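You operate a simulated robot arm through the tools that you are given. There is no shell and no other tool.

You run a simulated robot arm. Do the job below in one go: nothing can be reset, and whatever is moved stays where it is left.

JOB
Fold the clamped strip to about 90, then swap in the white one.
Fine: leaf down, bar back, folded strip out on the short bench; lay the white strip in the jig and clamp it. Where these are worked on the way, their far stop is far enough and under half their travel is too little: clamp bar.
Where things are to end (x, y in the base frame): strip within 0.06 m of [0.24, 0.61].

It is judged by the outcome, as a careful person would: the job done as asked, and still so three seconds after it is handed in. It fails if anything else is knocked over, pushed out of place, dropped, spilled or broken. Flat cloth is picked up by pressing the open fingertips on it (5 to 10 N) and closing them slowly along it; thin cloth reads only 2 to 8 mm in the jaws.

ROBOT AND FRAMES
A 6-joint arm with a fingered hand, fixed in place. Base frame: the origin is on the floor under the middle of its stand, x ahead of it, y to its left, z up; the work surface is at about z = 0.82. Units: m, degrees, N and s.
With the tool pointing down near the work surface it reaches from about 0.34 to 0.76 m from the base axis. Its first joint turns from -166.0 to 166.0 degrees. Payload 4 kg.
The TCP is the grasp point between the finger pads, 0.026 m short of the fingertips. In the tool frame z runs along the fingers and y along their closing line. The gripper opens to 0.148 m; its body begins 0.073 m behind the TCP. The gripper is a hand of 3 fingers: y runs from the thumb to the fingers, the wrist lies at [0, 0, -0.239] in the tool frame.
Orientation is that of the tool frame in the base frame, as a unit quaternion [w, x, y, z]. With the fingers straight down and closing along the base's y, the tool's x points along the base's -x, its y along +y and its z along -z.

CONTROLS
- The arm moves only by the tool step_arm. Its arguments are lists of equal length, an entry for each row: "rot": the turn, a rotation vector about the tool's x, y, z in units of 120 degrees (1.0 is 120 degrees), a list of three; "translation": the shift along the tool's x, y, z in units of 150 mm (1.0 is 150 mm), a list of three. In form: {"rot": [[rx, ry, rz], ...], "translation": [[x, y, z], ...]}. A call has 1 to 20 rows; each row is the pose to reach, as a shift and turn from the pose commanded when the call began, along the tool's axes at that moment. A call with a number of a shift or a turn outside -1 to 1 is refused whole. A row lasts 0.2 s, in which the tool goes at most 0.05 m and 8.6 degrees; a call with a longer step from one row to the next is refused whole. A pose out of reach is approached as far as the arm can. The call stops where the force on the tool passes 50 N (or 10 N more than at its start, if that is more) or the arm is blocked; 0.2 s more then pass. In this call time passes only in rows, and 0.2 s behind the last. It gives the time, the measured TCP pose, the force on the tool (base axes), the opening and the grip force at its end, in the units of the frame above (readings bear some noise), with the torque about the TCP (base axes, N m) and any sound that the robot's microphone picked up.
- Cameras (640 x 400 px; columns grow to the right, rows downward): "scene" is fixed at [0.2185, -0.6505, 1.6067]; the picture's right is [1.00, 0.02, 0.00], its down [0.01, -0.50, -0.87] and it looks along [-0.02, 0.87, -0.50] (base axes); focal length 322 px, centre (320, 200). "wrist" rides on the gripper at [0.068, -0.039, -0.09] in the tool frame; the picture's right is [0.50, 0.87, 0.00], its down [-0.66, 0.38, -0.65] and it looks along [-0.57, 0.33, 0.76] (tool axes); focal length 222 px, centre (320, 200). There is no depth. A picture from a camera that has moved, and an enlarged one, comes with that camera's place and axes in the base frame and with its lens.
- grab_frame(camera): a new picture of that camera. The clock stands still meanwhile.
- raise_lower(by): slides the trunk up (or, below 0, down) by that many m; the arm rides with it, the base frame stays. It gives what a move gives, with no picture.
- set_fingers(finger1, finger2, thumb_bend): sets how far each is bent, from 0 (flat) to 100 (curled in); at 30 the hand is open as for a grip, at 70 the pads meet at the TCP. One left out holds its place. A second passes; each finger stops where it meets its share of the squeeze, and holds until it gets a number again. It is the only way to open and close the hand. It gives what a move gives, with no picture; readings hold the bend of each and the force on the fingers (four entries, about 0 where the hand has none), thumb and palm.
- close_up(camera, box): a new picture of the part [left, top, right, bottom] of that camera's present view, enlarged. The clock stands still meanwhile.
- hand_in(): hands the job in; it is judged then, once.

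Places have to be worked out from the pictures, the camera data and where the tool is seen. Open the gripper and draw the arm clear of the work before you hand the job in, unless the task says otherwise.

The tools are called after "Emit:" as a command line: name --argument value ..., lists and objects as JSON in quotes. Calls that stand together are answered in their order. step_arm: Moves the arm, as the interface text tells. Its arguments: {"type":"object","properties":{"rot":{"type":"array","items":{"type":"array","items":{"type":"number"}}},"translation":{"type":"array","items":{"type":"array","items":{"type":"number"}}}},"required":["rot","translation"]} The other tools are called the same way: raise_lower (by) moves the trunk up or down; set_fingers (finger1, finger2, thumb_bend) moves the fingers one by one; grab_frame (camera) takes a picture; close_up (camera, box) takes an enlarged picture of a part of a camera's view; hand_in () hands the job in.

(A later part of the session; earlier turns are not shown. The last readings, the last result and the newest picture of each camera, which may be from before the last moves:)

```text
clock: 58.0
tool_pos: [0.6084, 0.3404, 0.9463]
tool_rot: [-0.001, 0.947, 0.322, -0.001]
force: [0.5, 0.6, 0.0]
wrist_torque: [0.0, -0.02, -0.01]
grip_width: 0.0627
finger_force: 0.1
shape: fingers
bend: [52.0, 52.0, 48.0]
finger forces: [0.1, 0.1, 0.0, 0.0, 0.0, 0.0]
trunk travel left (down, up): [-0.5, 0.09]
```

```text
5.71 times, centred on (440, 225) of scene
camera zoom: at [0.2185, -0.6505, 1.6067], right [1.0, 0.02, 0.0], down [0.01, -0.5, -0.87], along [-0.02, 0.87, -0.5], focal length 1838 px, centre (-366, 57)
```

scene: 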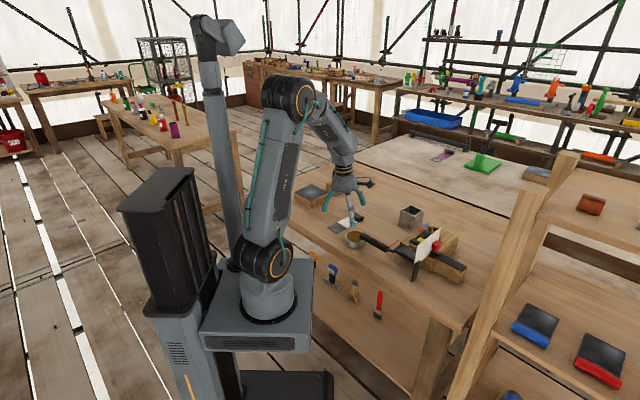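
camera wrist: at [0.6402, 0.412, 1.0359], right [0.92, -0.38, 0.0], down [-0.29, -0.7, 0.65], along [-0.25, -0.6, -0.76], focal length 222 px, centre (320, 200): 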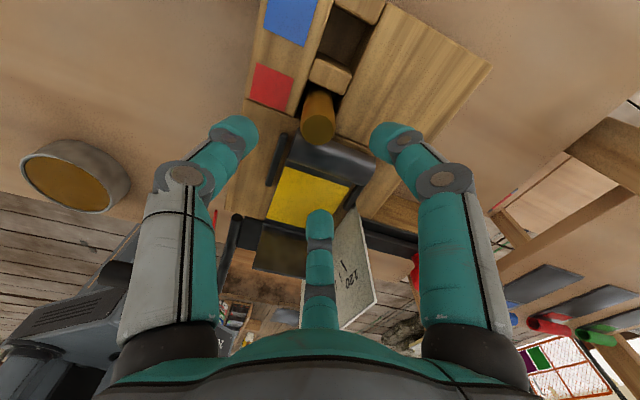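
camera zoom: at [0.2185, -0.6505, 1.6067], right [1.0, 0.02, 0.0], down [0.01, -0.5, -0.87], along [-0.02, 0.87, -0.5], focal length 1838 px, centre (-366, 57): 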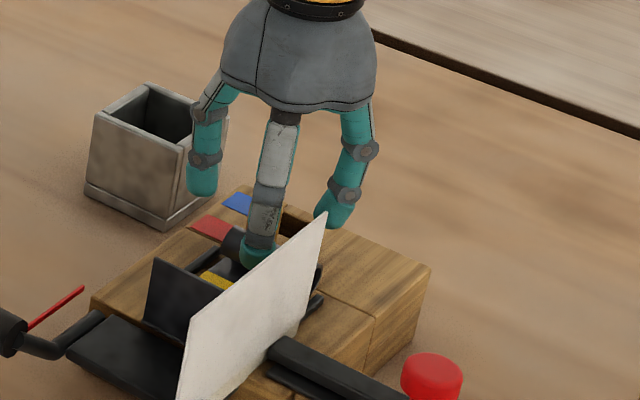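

Positioned at u 0.671, v 0.19. I zoom to check the roll lies under the grasp point before the last descent.

Emit:
close_up --camera "wrist" --box '[220, 90, 440, 240]'

```text
2.67 times, centred on (330, 165) of wrist
camera zoom: at [0.6402, 0.412, 1.0359], right [0.92, -0.38, 0.0], down [-0.29, -0.7, 0.65], along [-0.25, -0.6, -0.76], focal length 592 px, centre (293, 293)
```

zoom: 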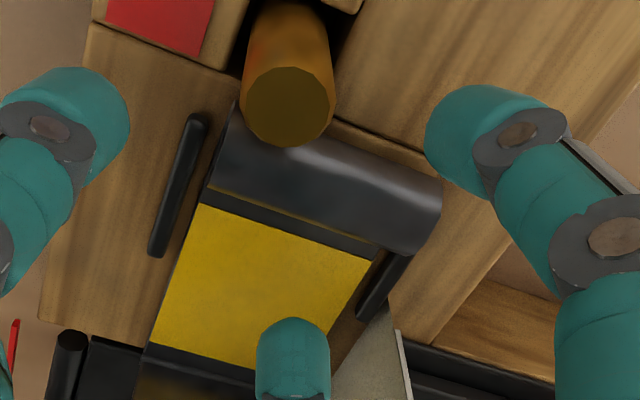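

The roll lies right under the grasp line. I descend the last 34 mm and check for contact.

Emit:
step_arm --rot '[[0, 0, 0], [0, 0, 0], [0, 0, 0]]' --translation '[[0, 0, 0.09], [0, 0, 0.17], [0, 0, 0.22]]'

Emit:
grab_frame --camera "wrist"

Emit:
close_up --camera "scene" --box '[400, 195, 480, 260]'

```text
clock: 58.8
tool_pos: [0.6084, 0.3403, 0.9176]
tool_rot: [-0.001, 0.947, 0.321, 0.003]
force: [-0.4, 0.2, 20.8]
wrist_torque: [-0.86, 0.34, 0.04]
grip_width: 0.0626
finger_force: 10.2
shape: fingers
bend: [52.0, 51.0, 48.0]
finger forces: [0.0, 20.9, 0.0, 0.0, 0.1, 0.0]
trunk travel left (down, up): [-0.5, 0.09]
```

```text
taken
camera wrist: at [0.6394, 0.4115, 1.0073], right [0.92, -0.38, 0.0], down [-0.29, -0.7, 0.65], along [-0.25, -0.6, -0.76], focal length 222 px, centre (320, 200)
```

wrist: 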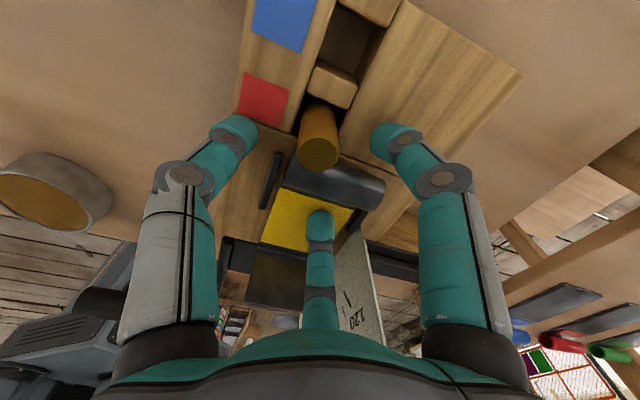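

```text
6.15 times, centred on (440, 228) of scene
camera zoom: at [0.2185, -0.6505, 1.6067], right [1.0, 0.02, 0.0], down [0.01, -0.5, -0.87], along [-0.02, 0.87, -0.5], focal length 1980 px, centre (-418, 31)
```

zoom: 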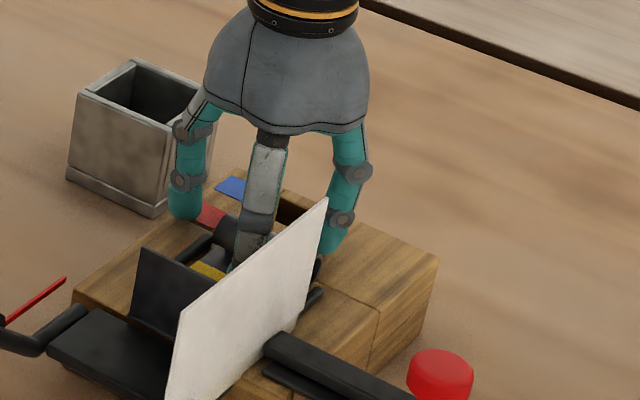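

Finger2 is resting on the strip (21 N), so I'm about 5 mm too low. I raise 6 mm and then close gently.

Emit:
step_arm --rot '[[0, 0, 0]]' --translation '[[0, 0, -0.043]]'

Emit:
set_fingers --finger1 57 --finger2 57 --thumb_bend 52

```text
clock: 59.2
tool_pos: [0.6083, 0.3406, 0.9197]
tool_rot: [0.0, 0.947, 0.322, -0.002]
force: [0.3, 0.1, 0.0]
wrist_torque: [0.02, 0.02, 0.0]
grip_width: 0.0628
finger_force: 0.0
shape: fingers
bend: [52.0, 52.0, 48.0]
finger forces: [0.1, 0.0, 0.1, 0.0, 0.0, 0.0]
trunk travel left (down, up): [-0.5, 0.09]
```

```text
clock: 60.2
tool_pos: [0.6085, 0.3397, 0.9216]
tool_rot: [-0.001, 0.947, 0.323, 0.0]
force: [-0.4, 0.1, 0.4]
wrist_torque: [0.01, -0.01, 0.0]
grip_width: 0.0497
finger_force: 0.1
shape: fingers
bend: [56.0, 56.0, 52.0]
finger forces: [0.0, 0.0, 0.1, 0.1, 0.0, 0.1]
trunk travel left (down, up): [-0.5, 0.09]
```

No contact yet. Close on.

Emit:
set_fingers --finger1 62 --finger2 62 --thumb_bend 56

Emit:
close_up --camera "wrist" --box '[220, 90, 440, 240]'

```text
clock: 61.2
tool_pos: [0.6084, 0.3393, 0.9206]
tool_rot: [-0.001, 0.947, 0.322, 0.0]
force: [1.4, 0.2, -0.5]
wrist_torque: [0.0, -0.01, 0.0]
grip_width: 0.0344
finger_force: 0.4
shape: fingers
bend: [61.0, 62.0, 56.0]
finger forces: [0.6, 0.0, 0.0, 0.0, 0.0, 0.0]
trunk travel left (down, up): [-0.5, 0.09]
```

```text
2.67 times, centred on (330, 165) of wrist
camera zoom: at [0.6396, 0.4114, 1.0101], right [0.92, -0.38, 0.0], down [-0.29, -0.7, 0.65], along [-0.25, -0.6, -0.76], focal length 592 px, centre (293, 293)
```

zoom: 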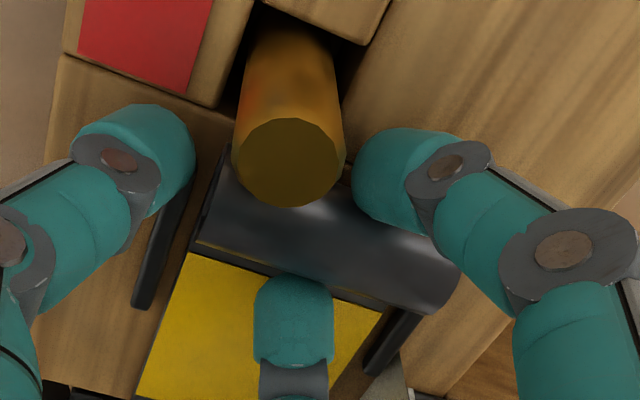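

Finger1 touches the roll; finger2 and thumb are near. I close the remaining gap.

Emit:
set_fingers --finger1 64 --finger2 67 --thumb_bend 60

Emit:
close_up --camera "wrist" --box '[220, 90, 440, 240]'

```text
clock: 62.2
tool_pos: [0.6087, 0.3401, 0.921]
tool_rot: [-0.001, 0.947, 0.321, 0.0]
force: [-0.4, -0.5, -0.6]
wrist_torque: [0.02, 0.03, 0.0]
grip_width: 0.0282
finger_force: 2.7
shape: fingers
bend: [62.0, 63.0, 59.0]
finger forces: [1.8, 2.7, 0.1, 0.0, 1.2, 0.1]
trunk travel left (down, up): [-0.5, 0.09]
```

```text
2.67 times, centred on (330, 165) of wrist
camera zoom: at [0.6395, 0.4114, 1.0101], right [0.92, -0.38, 0.0], down [-0.29, -0.7, 0.65], along [-0.25, -0.6, -0.76], focal length 592 px, centre (293, 293)
```

zoom: 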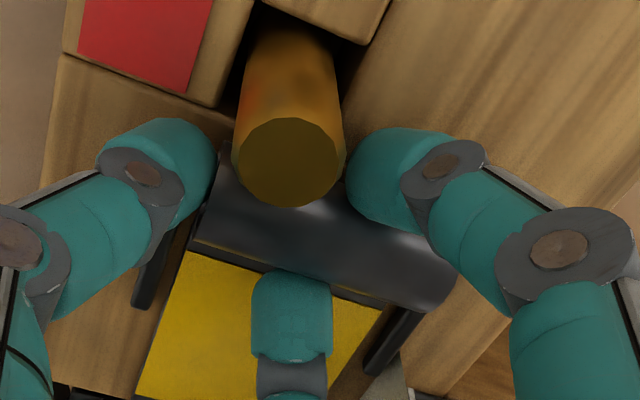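

Three balanced contacts (1.8/2.7/1.2 N). I firm up the grip.

Emit:
set_fingers --finger1 72 --finger2 74 --thumb_bend 68

```text
clock: 63.2
tool_pos: [0.6084, 0.3398, 0.9202]
tool_rot: [-0.001, 0.947, 0.321, 0.001]
force: [0.0, 0.5, 0.8]
wrist_torque: [0.0, 0.01, -0.04]
grip_width: 0.0227
finger_force: 12.8
shape: fingers
bend: [63.0, 63.0, 63.0]
finger forces: [7.2, 8.6, 0.0, 0.0, 8.8, 0.1]
trunk travel left (down, up): [-0.5, 0.09]
```

Firm, balanced grip (7–9 N per digit). I lift 25 mm slowly and look.

Emit:
step_arm --rot '[[0, 0, 0], [0, 0, 0], [0, 0, 0], [0, 0, 0]]' --translation '[[0, 0, -0.04], [0, 0, -0.08], [0, 0, -0.13], [0, 0, -0.18]]'

Emit:
close_up --camera "scene" --box '[390, 190, 480, 260]'

Emit:
grab_frame --camera "wrist"

```text
clock: 64.2
tool_pos: [0.6106, 0.3395, 0.9471]
tool_rot: [-0.001, 0.947, 0.321, -0.001]
force: [0.1, -0.8, -2.0]
wrist_torque: [0.1, -0.03, 0.03]
grip_width: 0.0223
finger_force: 12.4
shape: fingers
bend: [63.0, 63.0, 63.0]
finger forces: [7.5, 8.7, 0.0, 0.1, 8.7, 0.0]
trunk travel left (down, up): [-0.5, 0.09]
```

```text
5.71 times, centred on (435, 225) of scene
camera zoom: at [0.2185, -0.6505, 1.6067], right [1.0, 0.02, 0.0], down [0.01, -0.5, -0.87], along [-0.02, 0.87, -0.5], focal length 1838 px, centre (-337, 57)
```

zoom: 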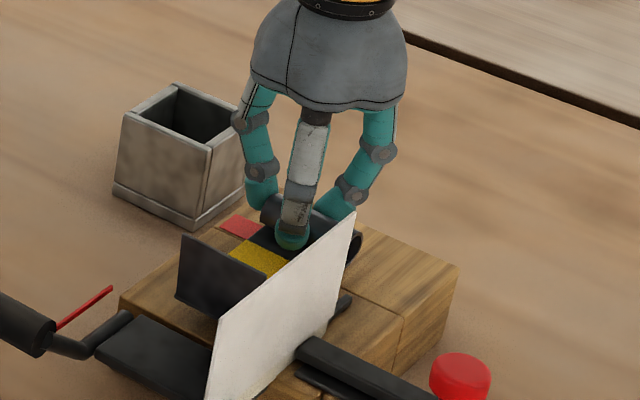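

```text
taken
camera wrist: at [0.641, 0.4116, 1.0366], right [0.92, -0.38, 0.0], down [-0.29, -0.7, 0.65], along [-0.25, -0.6, -0.76], focal length 222 px, centre (320, 200)
```

wrist: 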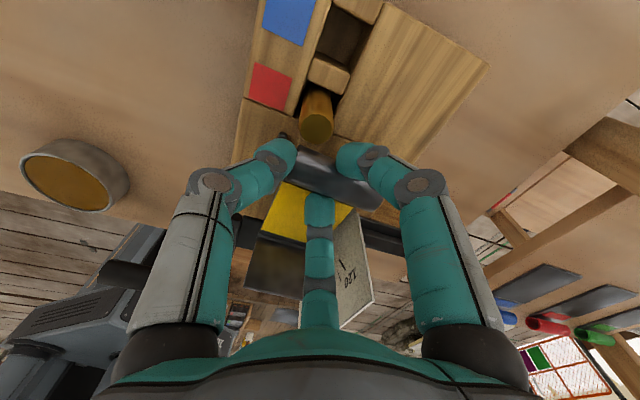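

The strip came up level, firmly held (about 2 N weight). I lift it clear above the dial.

Emit:
step_arm --rot '[[0, 0, 0], [0, 0, 0], [0, 0, 0], [0, 0, 0], [0, 0, 0], [0, 0, 0]]' --translation '[[0, 0, -0.12], [0, 0, -0.25], [0, 0, -0.38], [0, 0, -0.52], [0, 0, -0.65], [0, 0, -0.77]]'

Emit:
step_arm --rot '[[0, 0, 0], [0, 0, 0], [0, 0, 0], [0, 0, 0], [0, 0, 0], [0, 0, 0]]' --translation '[[-0.02, -0.15, 0], [-0.042, -0.32, 0], [-0.064, -0.49, 0], [-0.086, -0.66, 0], [-0.109, -0.83, 0], [-0.131, -0.995, 0]]'

Emit:
grab_frame --camera "scene"

Emit:
grab_frame --camera "wrist"

```text
clock: 65.6
tool_pos: [0.6098, 0.3412, 1.0639]
tool_rot: [-0.001, 0.947, 0.321, 0.0]
force: [0.3, 0.6, -2.2]
wrist_torque: [0.05, -0.04, 0.04]
grip_width: 0.022
finger_force: 12.3
shape: fingers
bend: [63.0, 63.0, 63.0]
finger forces: [7.4, 8.8, 0.0, 0.0, 8.5, 0.0]
trunk travel left (down, up): [-0.5, 0.09]
```

```text
clock: 67.0
tool_pos: [0.5013, 0.4486, 1.0628]
tool_rot: [-0.001, 0.947, 0.321, 0.0]
force: [0.3, -0.2, -2.1]
wrist_torque: [0.06, -0.07, 0.02]
grip_width: 0.022
finger_force: 12.3
shape: fingers
bend: [63.0, 63.0, 63.0]
finger forces: [7.4, 8.8, 0.0, 0.1, 8.5, 0.0]
trunk travel left (down, up): [-0.5, 0.09]
```

```text
taken
```

scene: 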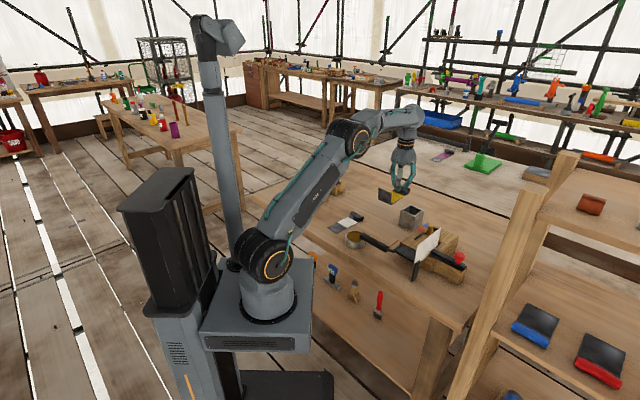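

```text
taken
camera wrist: at [0.5328, 0.519, 1.1528], right [0.92, -0.38, 0.0], down [-0.29, -0.7, 0.65], along [-0.25, -0.6, -0.76], focal length 222 px, centre (320, 200)
```

wrist: 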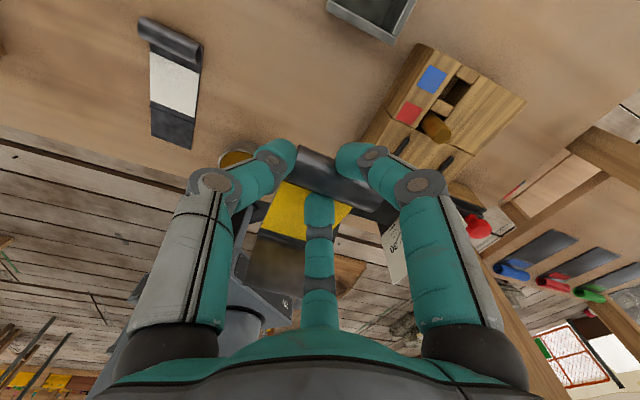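

Carrying well. I continue in two more stages towards the set-down place.

Emit:
step_arm --rot '[[0, 0, 0], [0, 0, 0], [0, 0, 0], [0, 0, 0], [0, 0, 0], [0, 0, 0]]' --translation '[[-0.03, -0.16, 0], [-0.06, -0.325, 0], [-0.09, -0.49, 0], [-0.12, -0.65, 0], [-0.15, -0.81, 0], [-0.18, -0.975, 0]]'

Emit:
step_arm --rot '[[0, 0, 0], [0, 0, 0], [0, 0, 0], [0, 0, 0], [0, 0, 0], [0, 0, 0]]' --translation '[[-0.03, -0.16, 0], [-0.06, -0.325, 0], [-0.09, -0.49, 0], [-0.12, -0.65, 0], [-0.15, -0.81, 0], [-0.18, -0.975, 0]]'

Emit:
close_up --camera "scene" --box '[280, 130, 420, 250]'

Emit:
grab_frame --camera "wrist"

```text
clock: 68.4
tool_pos: [0.3914, 0.5468, 1.0628]
tool_rot: [-0.001, 0.947, 0.321, 0.0]
force: [-0.1, -0.3, -2.5]
wrist_torque: [0.08, -0.07, -0.01]
grip_width: 0.022
finger_force: 12.5
shape: fingers
bend: [63.0, 63.0, 63.0]
finger forces: [7.5, 8.9, 0.0, 0.0, 8.4, 0.0]
trunk travel left (down, up): [-0.5, 0.09]
```

```text
clock: 69.8
tool_pos: [0.2735, 0.6348, 1.0615]
tool_rot: [-0.001, 0.947, 0.321, 0.0]
force: [-0.1, -0.1, -2.4]
wrist_torque: [0.08, -0.02, -0.01]
grip_width: 0.0215
finger_force: 12.2
shape: fingers
bend: [63.0, 63.0, 63.0]
finger forces: [7.4, 8.7, 0.1, 0.0, 8.2, 0.0]
out of reach, approached as far as the arm can: row 5, 6
trunk travel left (down, up): [-0.5, 0.09]
```

```text
3.33 times, centred on (350, 190) of scene
camera zoom: at [0.2185, -0.6505, 1.6067], right [1.0, 0.02, 0.0], down [0.01, -0.5, -0.87], along [-0.02, 0.87, -0.5], focal length 1072 px, centre (220, 233)
```

zoom: 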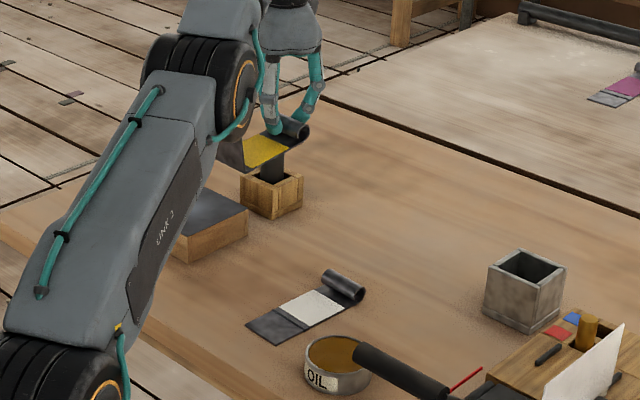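

```text
taken
camera wrist: at [0.3046, 0.7063, 1.151], right [0.92, -0.38, 0.0], down [-0.29, -0.7, 0.65], along [-0.25, -0.6, -0.76], focal length 222 px, centre (320, 200)
```

wrist: 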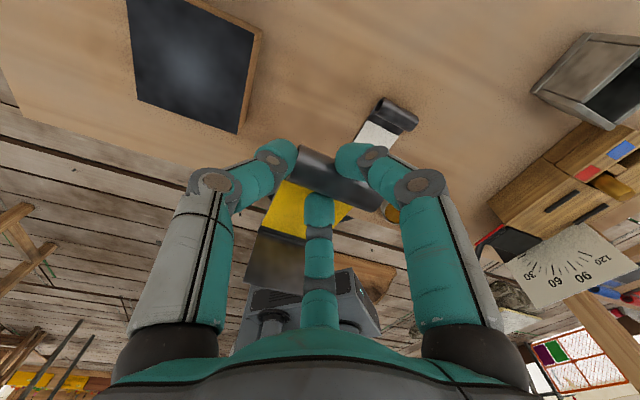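

The last bit was at the reach limit at this height (reached 0.2735, 0.6348). Lower down the reach is better, so I descend 100 mm, then shift the last 16 mm.

Emit:
step_arm --rot '[[0, 0, 0], [0, 0, 0], [0, 0, 0], [0, 0, 0], [0, 0, 0]]' --translation '[[0, 0, 0.15], [0, 0, 0.3], [0, 0, 0.45], [0, 0, 0.6], [0, 0, 0.7]]'

Emit:
step_arm --rot '[[0, 0, 0], [0, 0, 0]]' --translation '[[0.038, -0.037, 0.05], [0.076, -0.074, 0.1]]'

Emit:
grab_frame --camera "wrist"

Emit:
close_up --camera "scene" --box '[280, 130, 420, 250]'

```text
clock: 71.0
tool_pos: [0.2735, 0.6351, 0.9544]
tool_rot: [0.0, 0.947, 0.321, -0.001]
force: [-0.2, 0.0, -2.8]
wrist_torque: [0.08, -0.04, 0.01]
grip_width: 0.0212
finger_force: 11.5
shape: fingers
bend: [63.0, 63.0, 63.0]
finger forces: [7.3, 8.6, 0.0, 0.0, 8.0, 0.0]
trunk travel left (down, up): [-0.5, 0.09]
```

```text
clock: 71.6
tool_pos: [0.2779, 0.6521, 0.9399]
tool_rot: [0.0, 0.947, 0.321, -0.001]
force: [0.5, 0.5, -1.3]
wrist_torque: [0.06, -0.06, 0.01]
grip_width: 0.0215
finger_force: 11.8
shape: fingers
bend: [63.0, 63.0, 63.0]
finger forces: [7.2, 8.5, 0.1, 0.0, 8.1, 0.0]
trunk travel left (down, up): [-0.5, 0.09]
```

```text
taken
camera wrist: at [0.307, 0.7222, 1.0294], right [0.92, -0.38, 0.0], down [-0.29, -0.7, 0.65], along [-0.25, -0.6, -0.76], focal length 222 px, centre (320, 200)
```

wrist: 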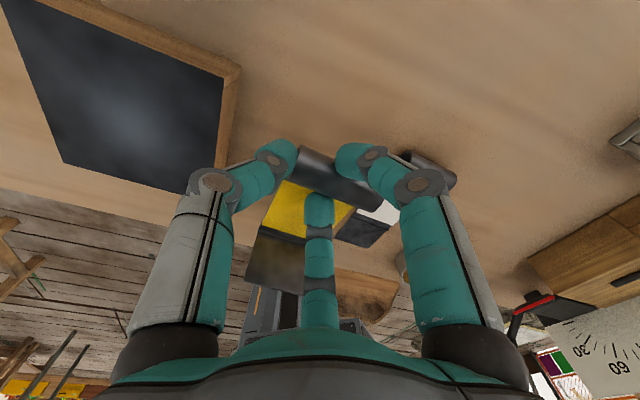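

```text
3.33 times, centred on (350, 190) of scene
camera zoom: at [0.2185, -0.6505, 1.6067], right [1.0, 0.02, 0.0], down [0.01, -0.5, -0.87], along [-0.02, 0.87, -0.5], focal length 1072 px, centre (220, 233)
```

zoom: 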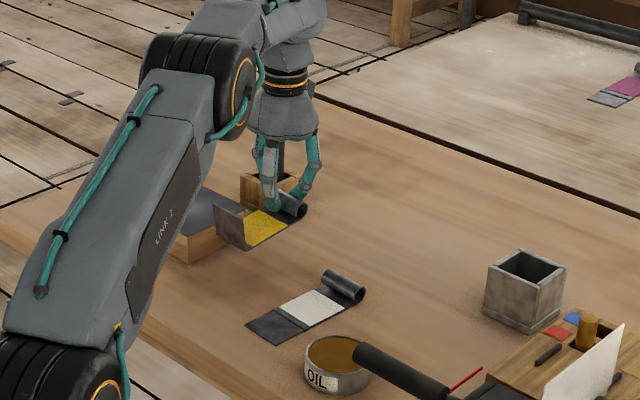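

Hovering over the set-down spot, clear of the slab and the white strip. I descend to just above the table.

Emit:
step_arm --rot '[[0, 0, 0], [0, 0, 0], [0, 0, 0], [0, 0, 0]]' --translation '[[0, 0, 0.12], [0, 0, 0.24], [0, 0, 0.36], [0, 0, 0.46]]'

Emit:
step_arm --rot '[[0, 0, 0]]' --translation '[[0, 0, 0.03]]'

Emit:
close_up --camera "scene" --box '[300, 160, 380, 230]'

```text
clock: 72.6
tool_pos: [0.2757, 0.6496, 0.8713]
tool_rot: [-0.001, 0.947, 0.323, 0.0]
force: [-1.1, 0.6, -1.7]
wrist_torque: [0.02, 0.02, -0.01]
grip_width: 0.0214
finger_force: 11.4
shape: fingers
bend: [63.0, 63.0, 63.0]
finger forces: [7.1, 7.9, 0.0, 0.0, 8.0, 0.1]
trunk travel left (down, up): [-0.5, 0.09]
```

```text
clock: 73.0
tool_pos: [0.2753, 0.6506, 0.8656]
tool_rot: [-0.001, 0.947, 0.321, -0.001]
force: [0.7, -0.6, -1.3]
wrist_torque: [0.0, 0.03, 0.04]
grip_width: 0.0215
finger_force: 11.3
shape: fingers
bend: [63.0, 63.0, 63.0]
finger forces: [6.9, 8.5, 0.0, 0.1, 8.1, 0.0]
trunk travel left (down, up): [-0.5, 0.09]
```

```text
5.71 times, centred on (340, 195) of scene
camera zoom: at [0.2185, -0.6505, 1.6067], right [1.0, 0.02, 0.0], down [0.01, -0.5, -0.87], along [-0.02, 0.87, -0.5], focal length 1838 px, centre (206, 229)
```

zoom: 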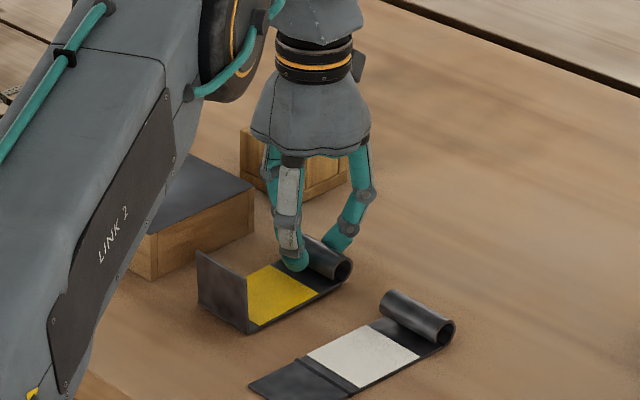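

The fold corner seems to touch (torque gone). I lower in 3 mm steps till the weight is off.

Emit:
step_arm --rot '[[0, 0, 0]]' --translation '[[0, 0, 0.02]]'

Emit:
step_arm --rot '[[0, 0, 0]]' --translation '[[0, 0, 0.015]]'

```text
clock: 73.4
tool_pos: [0.2764, 0.6511, 0.8632]
tool_rot: [-0.001, 0.947, 0.321, 0.0]
force: [1.2, 0.5, -1.3]
wrist_torque: [0.01, 0.06, -0.03]
grip_width: 0.0214
finger_force: 12.1
shape: fingers
bend: [63.0, 63.0, 63.0]
finger forces: [7.0, 8.7, 0.0, 0.1, 8.1, 0.1]
trunk travel left (down, up): [-0.5, 0.09]
```

```text
clock: 73.8
tool_pos: [0.2757, 0.6511, 0.8613]
tool_rot: [-0.001, 0.947, 0.322, 0.0]
force: [0.5, -0.2, -0.8]
wrist_torque: [-0.03, 0.06, -0.03]
grip_width: 0.0214
finger_force: 11.9
shape: fingers
bend: [63.0, 63.0, 63.0]
finger forces: [6.9, 8.8, 0.0, 0.0, 8.3, 0.1]
trunk travel left (down, up): [-0.5, 0.09]
```

Emit:
step_arm --rot '[[0, 0, 0]]' --translation '[[0, 0, 0.015]]'

Emit:
step_arm --rot '[[0, 0, 0]]' --translation '[[0, 0, 0.012]]'

Emit:
close_up --camera "scene" --box '[315, 180, 370, 225]'

```text
clock: 74.2
tool_pos: [0.2762, 0.6514, 0.8591]
tool_rot: [-0.001, 0.947, 0.322, -0.001]
force: [-0.5, 0.0, 3.0]
wrist_torque: [-0.03, 0.07, 0.0]
grip_width: 0.0212
finger_force: 12.4
shape: fingers
bend: [63.0, 63.0, 63.0]
finger forces: [6.7, 9.8, 0.0, 0.0, 8.4, 0.0]
trunk travel left (down, up): [-0.5, 0.09]
```

```text
clock: 74.6
tool_pos: [0.2764, 0.6501, 0.8581]
tool_rot: [-0.002, 0.947, 0.322, 0.0]
force: [-0.6, -0.3, 9.7]
wrist_torque: [-0.04, 0.06, -0.04]
grip_width: 0.0211
finger_force: 13.3
shape: fingers
bend: [63.0, 63.0, 63.0]
finger forces: [7.3, 10.7, 0.0, 0.0, 9.4, 0.1]
trunk travel left (down, up): [-0.5, 0.09]
```

```text
8.89 times, centred on (342, 202) of scene
camera zoom: at [0.2185, -0.6505, 1.6067], right [1.0, 0.02, 0.0], down [0.01, -0.5, -0.87], along [-0.02, 0.87, -0.5], focal length 2859 px, centre (120, 178)
```

zoom: 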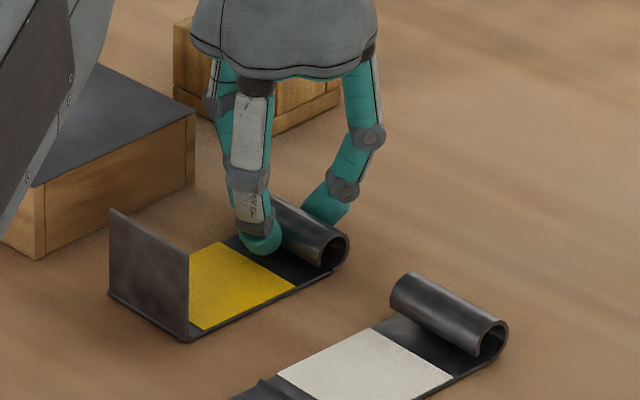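

The strip is flat on the table. I take off the pressure and open the digits together.

Emit:
step_arm --rot '[[0, 0, 0]]' --translation '[[0, 0, -0.012]]'

Emit:
set_fingers --finger1 54 --finger2 54 --thumb_bend 52

Emit:
step_arm --rot '[[0, 0, 0], [0, 0, 0], [0, 0, 0], [0, 0, 0], [0, 0, 0]]' --translation '[[0, 0, -0.05], [0, 0, -0.15], [0, 0, -0.3], [0, 0, -0.5], [0, 0, -0.65]]'

Emit:
close_up --camera "scene" --box '[300, 160, 380, 230]'

Emit:
grab_frame --camera "wrist"

```text
clock: 75.0
tool_pos: [0.2768, 0.6511, 0.8598]
tool_rot: [0.0, 0.947, 0.322, 0.0]
force: [0.8, 0.6, 5.4]
wrist_torque: [0.03, 0.05, -0.03]
grip_width: 0.0216
finger_force: 13.5
shape: fingers
bend: [63.0, 63.0, 63.0]
finger forces: [7.6, 9.7, 0.0, 0.1, 9.2, 0.0]
trunk travel left (down, up): [-0.5, 0.09]
```

```text
clock: 76.0
tool_pos: [0.276, 0.6496, 0.8593]
tool_rot: [-0.002, 0.947, 0.321, 0.001]
force: [0.3, -0.2, -0.3]
wrist_torque: [0.03, 0.0, 0.04]
grip_width: 0.0518
finger_force: 0.1
shape: fingers
bend: [54.0, 54.0, 52.0]
finger forces: [0.0, 0.1, 0.0, 0.0, 0.0, 0.0]
trunk travel left (down, up): [-0.5, 0.09]
```

```text
clock: 77.2
tool_pos: [0.2772, 0.6526, 0.9561]
tool_rot: [-0.001, 0.947, 0.322, -0.001]
force: [-0.4, 0.0, -0.4]
wrist_torque: [-0.03, -0.03, 0.03]
grip_width: 0.0517
finger_force: 0.1
shape: fingers
bend: [54.0, 54.0, 52.0]
finger forces: [0.1, 0.0, 0.1, 0.0, 0.2, 0.1]
trunk travel left (down, up): [-0.5, 0.09]
```

```text
5.71 times, centred on (340, 195) of scene
camera zoom: at [0.2185, -0.6505, 1.6067], right [1.0, 0.02, 0.0], down [0.01, -0.5, -0.87], along [-0.02, 0.87, -0.5], focal length 1838 px, centre (206, 229)
```

zoom: 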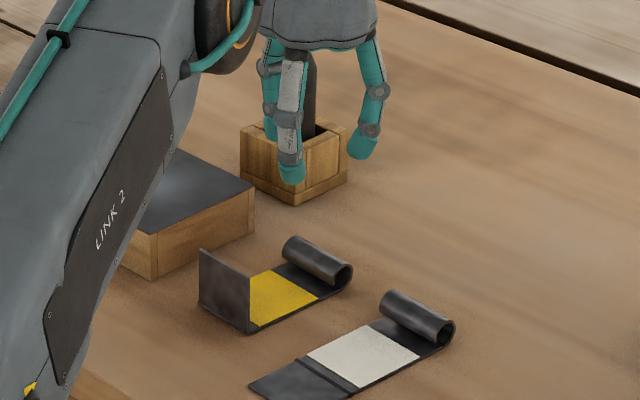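

```text
taken
camera wrist: at [0.3078, 0.7232, 1.0455], right [0.92, -0.38, 0.0], down [-0.29, -0.7, 0.65], along [-0.25, -0.6, -0.76], focal length 222 px, centre (320, 200)
```

wrist: 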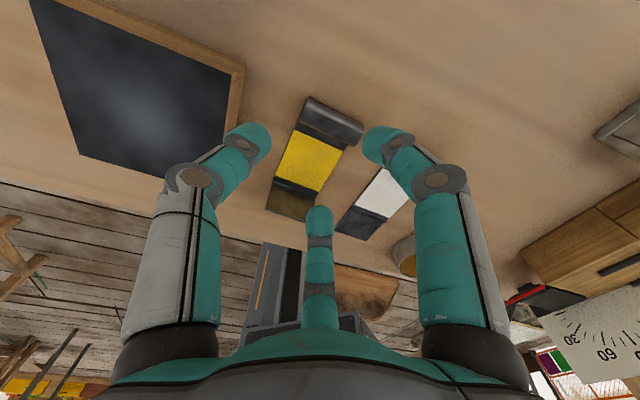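

The folded strip lies with its yellow middle near (0.245, 0.608) — within tolerance. Now the white strip: I move over its roll (about (0.355, 0.558)) with the same hand orientation.

Emit:
step_arm --rot '[[0, 0, 0], [0, 0, 0], [0, 0, 0], [0, 0, 0]]' --translation '[[0.004, 0.18, 0], [0.008, 0.36, 0], [0.012, 0.55, 0], [0.016, 0.73, 0]]'

Emit:
grab_frame --camera "wrist"

Emit:
close_up --camera "wrist" --box '[220, 90, 440, 240]'

Emit:
close_up --camera "scene" --box '[315, 170, 395, 240]'

```text
clock: 78.2
tool_pos: [0.3441, 0.5677, 0.9558]
tool_rot: [-0.001, 0.947, 0.321, -0.001]
force: [0.2, 0.2, -0.1]
wrist_torque: [-0.02, 0.0, -0.01]
grip_width: 0.0518
finger_force: 0.0
shape: fingers
bend: [54.0, 54.0, 52.0]
finger forces: [0.1, 0.0, 0.0, 0.1, 0.0, 0.0]
trunk travel left (down, up): [-0.5, 0.09]
```

```text
taken
camera wrist: at [0.3745, 0.6382, 1.0455], right [0.92, -0.38, 0.0], down [-0.29, -0.7, 0.65], along [-0.25, -0.6, -0.76], focal length 222 px, centre (320, 200)
```

wrist: 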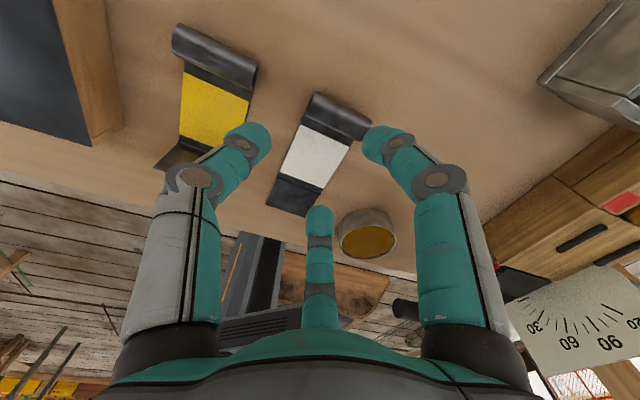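

```text
2.67 times, centred on (330, 165) of wrist
camera zoom: at [0.3745, 0.6382, 1.0455], right [0.92, -0.38, 0.0], down [-0.29, -0.7, 0.65], along [-0.25, -0.6, -0.76], focal length 592 px, centre (293, 293)
```

zoom: 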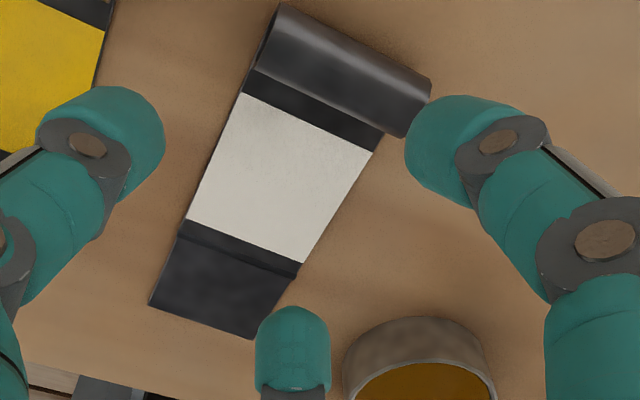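

```text
5.71 times, centred on (355, 205) of scene
camera zoom: at [0.2185, -0.6505, 1.6067], right [1.0, 0.02, 0.0], down [0.01, -0.5, -0.87], along [-0.02, 0.87, -0.5], focal length 1838 px, centre (120, 171)
```

zoom: 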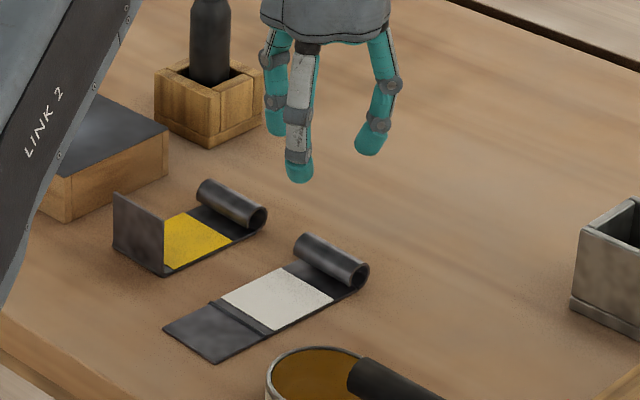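

The white roll is centred at u≈0.651, v≈-0.1405, and its axis is parallel to the jig's. I take up the same relative grip position as before and descend.

Emit:
set_fingers --finger1 51 --finger2 51 --thumb_bend 48

Emit:
step_arm --rot '[[0, 0, 0], [0, 0, 0], [0, 0, 0], [0, 0, 0], [0, 0, 0]]' --translation '[[0.044, 0.026, 0], [0.044, 0.026, 0.15], [0.044, 0.026, 0.3], [0.044, 0.026, 0.43], [0.044, 0.026, 0.53]]'

Emit:
close_up --camera "wrist" --box '[220, 90, 440, 240]'

Emit:
close_up --camera "scene" --box '[325, 170, 395, 230]'

```text
clock: 79.2
tool_pos: [0.345, 0.5679, 0.9556]
tool_rot: [-0.001, 0.947, 0.321, 0.0]
force: [0.9, 0.1, -0.3]
wrist_torque: [0.02, -0.01, -0.03]
grip_width: 0.0636
finger_force: 0.0
shape: fingers
bend: [51.0, 51.0, 48.0]
finger forces: [0.1, 0.0, 0.0, 0.0, 0.0, 0.0]
trunk travel left (down, up): [-0.5, 0.09]
```

```text
clock: 80.4
tool_pos: [0.3513, 0.5677, 0.8763]
tool_rot: [0.0, 0.947, 0.322, 0.0]
force: [0.2, 0.1, -0.6]
wrist_torque: [0.03, -0.02, 0.01]
grip_width: 0.0634
finger_force: 0.1
shape: fingers
bend: [51.0, 51.0, 48.0]
finger forces: [0.0, 0.0, 0.0, 0.0, 0.0, 0.0]
trunk travel left (down, up): [-0.5, 0.09]
```

```text
2.67 times, centred on (330, 165) of wrist
camera zoom: at [0.3834, 0.6388, 0.966], right [0.92, -0.38, 0.0], down [-0.29, -0.7, 0.65], along [-0.25, -0.6, -0.76], focal length 592 px, centre (293, 293)
```

zoom: 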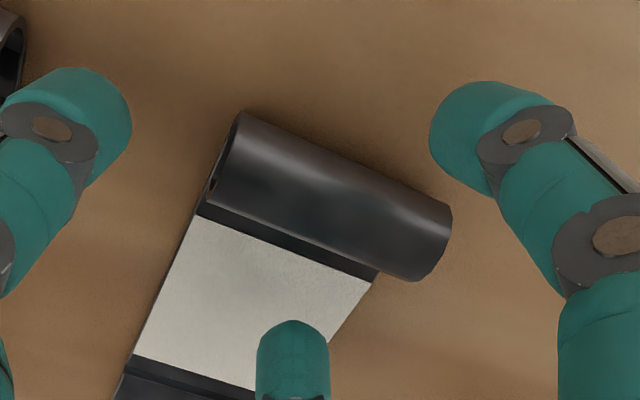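

```text
6.67 times, centred on (360, 200) of scene
camera zoom: at [0.2185, -0.6505, 1.6067], right [1.0, 0.02, 0.0], down [0.01, -0.5, -0.87], along [-0.02, 0.87, -0.5], focal length 2144 px, centre (53, 200)
```

zoom: 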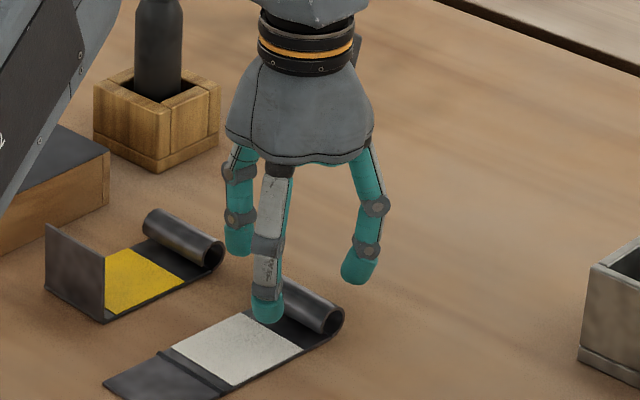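

Alignment matches the earlier grip (roll within ~1.5 mm of the grasp line). I lower the last 12 mm and close step by step.

Emit:
step_arm --rot '[[0, 0, 0], [0, 0, 0]]' --translation '[[0.003, 0, 0.05], [0.008, 0, 0.083]]'

Emit:
set_fingers --finger1 60 --finger2 60 --thumb_bend 56

Emit:
set_fingers --finger1 64 --finger2 66 --thumb_bend 60

Emit:
close_up --camera "wrist" --box '[220, 90, 440, 240]'

```text
clock: 81.0
tool_pos: [0.353, 0.5671, 0.8646]
tool_rot: [0.0, 0.947, 0.321, 0.0]
force: [-0.6, 0.8, 0.6]
wrist_torque: [0.04, 0.01, -0.01]
grip_width: 0.0632
finger_force: 0.0
shape: fingers
bend: [51.0, 51.0, 48.0]
finger forces: [0.1, 0.0, 0.0, 0.0, 0.0, 0.1]
trunk travel left (down, up): [-0.5, 0.09]
```

```text
clock: 82.0
tool_pos: [0.3537, 0.5672, 0.8656]
tool_rot: [-0.001, 0.947, 0.321, 0.0]
force: [-0.4, -0.2, 0.2]
wrist_torque: [0.01, -0.03, 0.0]
grip_width: 0.0365
finger_force: 0.0
shape: fingers
bend: [60.0, 60.0, 56.0]
finger forces: [0.1, 0.0, 0.1, 0.0, 0.1, 0.1]
trunk travel left (down, up): [-0.5, 0.09]
```

```text
clock: 83.0
tool_pos: [0.353, 0.5676, 0.8647]
tool_rot: [-0.001, 0.947, 0.321, 0.0]
force: [0.0, -0.8, -0.1]
wrist_torque: [-0.03, 0.01, -0.01]
grip_width: 0.0265
finger_force: 1.8
shape: fingers
bend: [62.0, 63.0, 60.0]
finger forces: [1.5, 2.3, 0.0, 0.0, 0.7, 0.0]
trunk travel left (down, up): [-0.5, 0.09]
```

```text
2.67 times, centred on (330, 165) of wrist
camera zoom: at [0.3839, 0.6393, 0.9543], right [0.92, -0.38, 0.0], down [-0.29, -0.7, 0.65], along [-0.25, -0.6, -0.76], focal length 592 px, centre (293, 293)
```

zoom: 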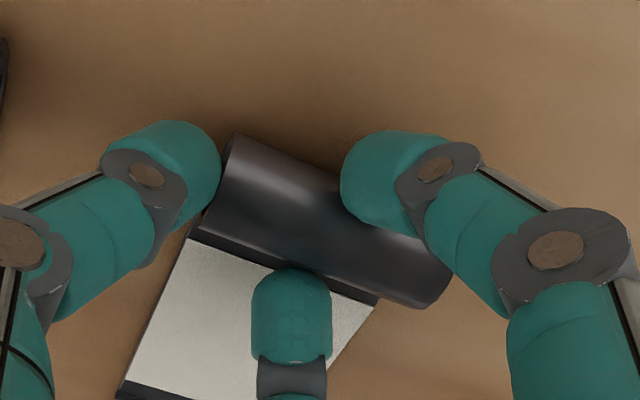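

The contacts are the same as with the yellow strip (1.5/2.3/0.7 N). I firm up the grip to the same level.

Emit:
set_fingers --finger1 72 --finger2 74 --thumb_bend 68

Emit:
step_arm --rot '[[0, 0, 0], [0, 0, 0], [0, 0, 0]]' --translation '[[0, 0, -0.05], [0, 0, -0.12], [0, 0, -0.2]]'

Emit:
close_up --camera "scene" --box '[315, 160, 395, 230]'

Emit:
close_up --camera "wrist" --box '[220, 90, 440, 240]'

```text
clock: 84.0
tool_pos: [0.3532, 0.5673, 0.8661]
tool_rot: [0.0, 0.947, 0.321, 0.0]
force: [0.8, 0.0, 0.7]
wrist_torque: [0.04, 0.01, -0.03]
grip_width: 0.0218
finger_force: 12.4
shape: fingers
bend: [63.0, 63.0, 63.0]
finger forces: [7.2, 8.3, 0.0, 0.1, 8.5, 0.1]
trunk travel left (down, up): [-0.5, 0.09]
```

```text
clock: 84.8
tool_pos: [0.3534, 0.5678, 0.8952]
tool_rot: [-0.001, 0.947, 0.322, 0.0]
force: [-0.1, 0.2, -2.4]
wrist_torque: [0.03, -0.09, -0.02]
grip_width: 0.0214
finger_force: 11.7
shape: fingers
bend: [63.0, 63.0, 63.0]
finger forces: [7.9, 8.5, 0.0, 0.0, 8.6, 0.1]
trunk travel left (down, up): [-0.5, 0.09]
```

```text
5.71 times, centred on (355, 195) of scene
camera zoom: at [0.2185, -0.6505, 1.6067], right [1.0, 0.02, 0.0], down [0.01, -0.5, -0.87], along [-0.02, 0.87, -0.5], focal length 1838 px, centre (120, 229)
```

zoom: 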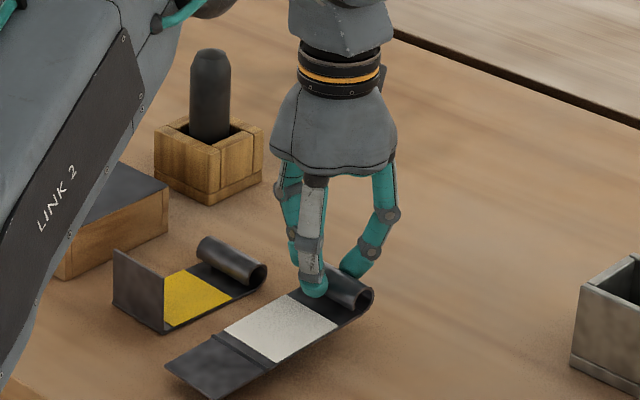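

```text
2.67 times, centred on (330, 165) of wrist
camera zoom: at [0.384, 0.6391, 0.9846], right [0.92, -0.38, 0.0], down [-0.29, -0.7, 0.65], along [-0.25, -0.6, -0.76], focal length 592 px, centre (293, 293)
```

zoom: 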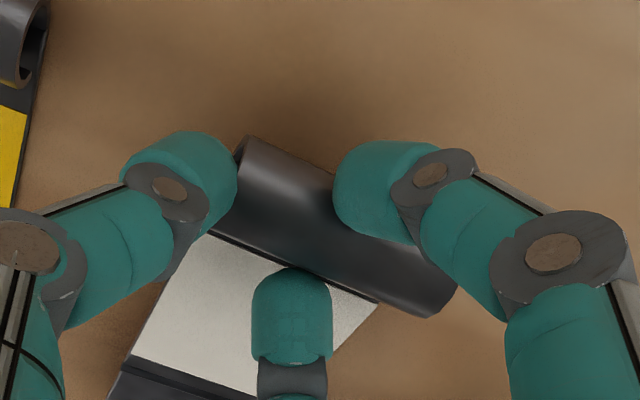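

White strip is up, held level. I raise it and carry it back over the jig in stages.

Emit:
step_arm --rot '[[0, 0, 0], [0, 0, 0], [0, 0, 0], [0, 0, 0], [0, 0, 0], [0, 0, 0]]' --translation '[[0, 0, -0.15], [0, 0, -0.31], [0, 0, -0.48], [0, 0, -0.65], [0, 0, -0.82], [0, 0, -0.98]]'

Emit:
step_arm --rot '[[0, 0, 0], [0, 0, 0], [0, 0, 0], [0, 0, 0], [0, 0, 0]]' --translation '[[0.027, 0.15, -0.04], [0.054, 0.3, -0.08], [0.081, 0.45, -0.12], [0.108, 0.6, -0.16], [0.135, 0.748, -0.2]]'

Emit:
step_arm --rot '[[0, 0, 0], [0, 0, 0], [0, 0, 0], [0, 0, 0], [0, 0, 0]]' --translation '[[0.027, 0.15, 0], [0.054, 0.3, 0], [0.081, 0.45, 0], [0.108, 0.6, 0], [0.135, 0.748, 0]]'

Emit:
grab_frame --camera "scene"

```text
clock: 86.2
tool_pos: [0.3524, 0.5685, 1.0433]
tool_rot: [-0.001, 0.947, 0.321, -0.001]
force: [0.1, 0.3, -2.9]
wrist_torque: [0.08, -0.04, 0.04]
grip_width: 0.021
finger_force: 12.5
shape: fingers
bend: [63.0, 63.0, 63.0]
finger forces: [7.8, 8.4, 0.0, 0.1, 8.2, 0.0]
trunk travel left (down, up): [-0.5, 0.09]
```

```text
clock: 87.4
tool_pos: [0.4367, 0.4916, 1.0716]
tool_rot: [0.0, 0.947, 0.321, 0.0]
force: [-0.2, 0.4, -2.4]
wrist_torque: [0.09, -0.07, 0.02]
grip_width: 0.0209
finger_force: 11.9
shape: fingers
bend: [63.0, 63.0, 63.0]
finger forces: [7.7, 8.5, 0.0, 0.0, 8.2, 0.0]
trunk travel left (down, up): [-0.5, 0.09]
```

```text
clock: 88.6
tool_pos: [0.5228, 0.4153, 1.0712]
tool_rot: [-0.001, 0.947, 0.321, 0.0]
force: [0.3, -0.1, -1.7]
wrist_torque: [0.08, -0.06, -0.03]
grip_width: 0.0211
finger_force: 12.2
shape: fingers
bend: [63.0, 63.0, 63.0]
finger forces: [7.6, 8.4, 0.0, 0.1, 8.1, 0.1]
trunk travel left (down, up): [-0.5, 0.09]
```

```text
taken
```

scene: 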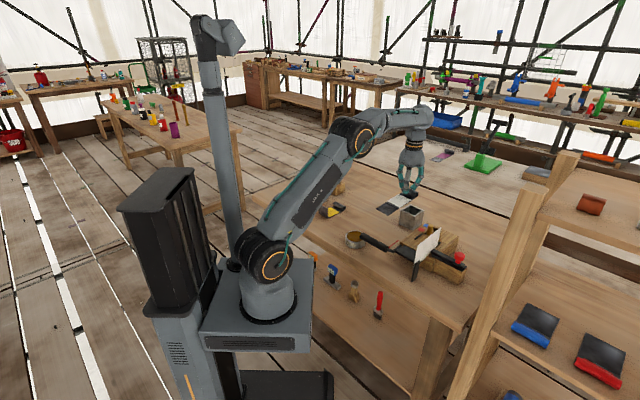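

Next stage brings it above the jig.

Emit:
step_arm --rot '[[0, 0, 0], [0, 0, 0], [0, 0, 0], [0, 0, 0], [0, 0, 0]]' --translation '[[0.025, 0.15, 0], [0.05, 0.3, 0], [0.076, 0.45, 0], [0.101, 0.6, 0], [0.127, 0.749, 0]]'

Emit:
grab_frame --camera "wrist"

Emit:
close_up --camera "scene" --box '[380, 170, 480, 260]'

```text
clock: 89.8
tool_pos: [0.6058, 0.3368, 1.0718]
tool_rot: [-0.001, 0.947, 0.322, 0.0]
force: [-0.1, -0.3, -3.5]
wrist_torque: [0.07, -0.05, 0.02]
grip_width: 0.0205
finger_force: 12.0
shape: fingers
bend: [63.0, 63.0, 63.0]
finger forces: [7.7, 8.4, 0.0, 0.1, 8.0, 0.0]
trunk travel left (down, up): [-0.5, 0.09]
```

```text
taken
camera wrist: at [0.6368, 0.4089, 1.161], right [0.92, -0.38, 0.0], down [-0.29, -0.7, 0.65], along [-0.25, -0.6, -0.76], focal length 222 px, centre (320, 200)
```

wrist: 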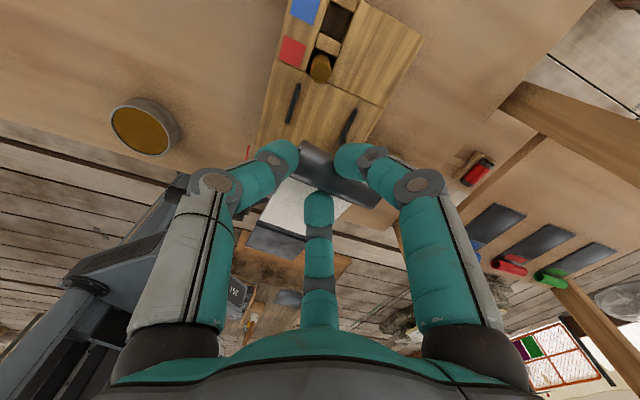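

```text
4.44 times, centred on (430, 215) of scene
camera zoom: at [0.2185, -0.6505, 1.6067], right [1.0, 0.02, 0.0], down [0.01, -0.5, -0.87], along [-0.02, 0.87, -0.5], focal length 1430 px, centre (-169, 133)
```

zoom: 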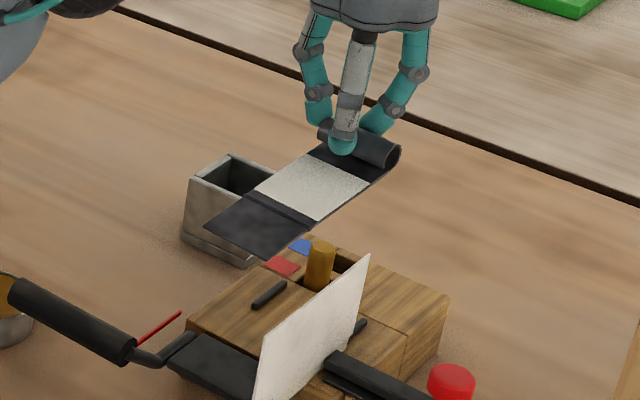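

The strip hangs level. I descend to about 15 mm above its seat and check the alignment with guides and peg.

Emit:
step_arm --rot '[[0, 0, 0], [0, 0, 0], [0, 0, 0], [0, 0, 0], [0, 0, 0], [0, 0, 0]]' --translation '[[0.003, 0, 0.17], [0.006, 0, 0.34], [0.006, 0, 0.5], [0.006, 0, 0.65], [0.006, 0, 0.78], [0.006, 0, 0.89]]'

Emit:
close_up --camera "wrist" --box '[200, 70, 440, 250]'

Emit:
close_up --camera "scene" --box '[385, 190, 475, 265]'

```text
clock: 91.2
tool_pos: [0.6055, 0.3365, 0.9372]
tool_rot: [0.0, 0.947, 0.321, -0.001]
force: [-0.1, -0.4, -1.2]
wrist_torque: [0.08, -0.01, 0.03]
grip_width: 0.0207
finger_force: 11.0
shape: fingers
bend: [63.0, 63.0, 63.0]
finger forces: [7.2, 7.8, 0.1, 0.0, 8.0, 0.0]
trunk travel left (down, up): [-0.5, 0.09]
```

```text
2.22 times, centred on (320, 160) of wrist
camera zoom: at [0.6366, 0.4084, 1.0268], right [0.92, -0.38, 0.0], down [-0.29, -0.7, 0.65], along [-0.25, -0.6, -0.76], focal length 494 px, centre (320, 289)
```

zoom: 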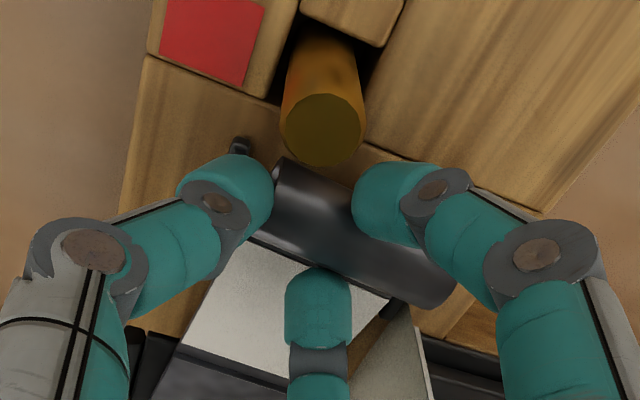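

```text
5.33 times, centred on (430, 228) of scene
camera zoom: at [0.2185, -0.6505, 1.6067], right [1.0, 0.02, 0.0], down [0.01, -0.5, -0.87], along [-0.02, 0.87, -0.5], focal length 1716 px, centre (-267, 53)
```

zoom: 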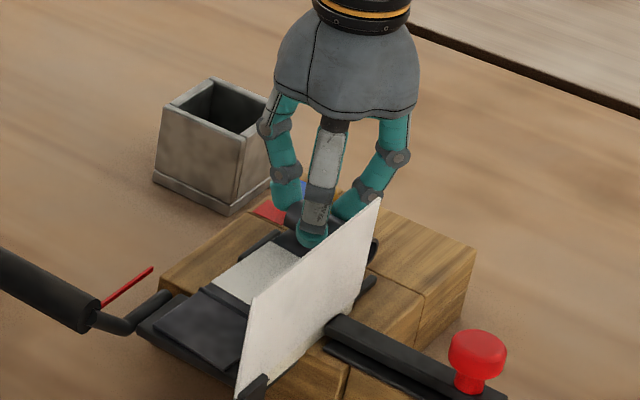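

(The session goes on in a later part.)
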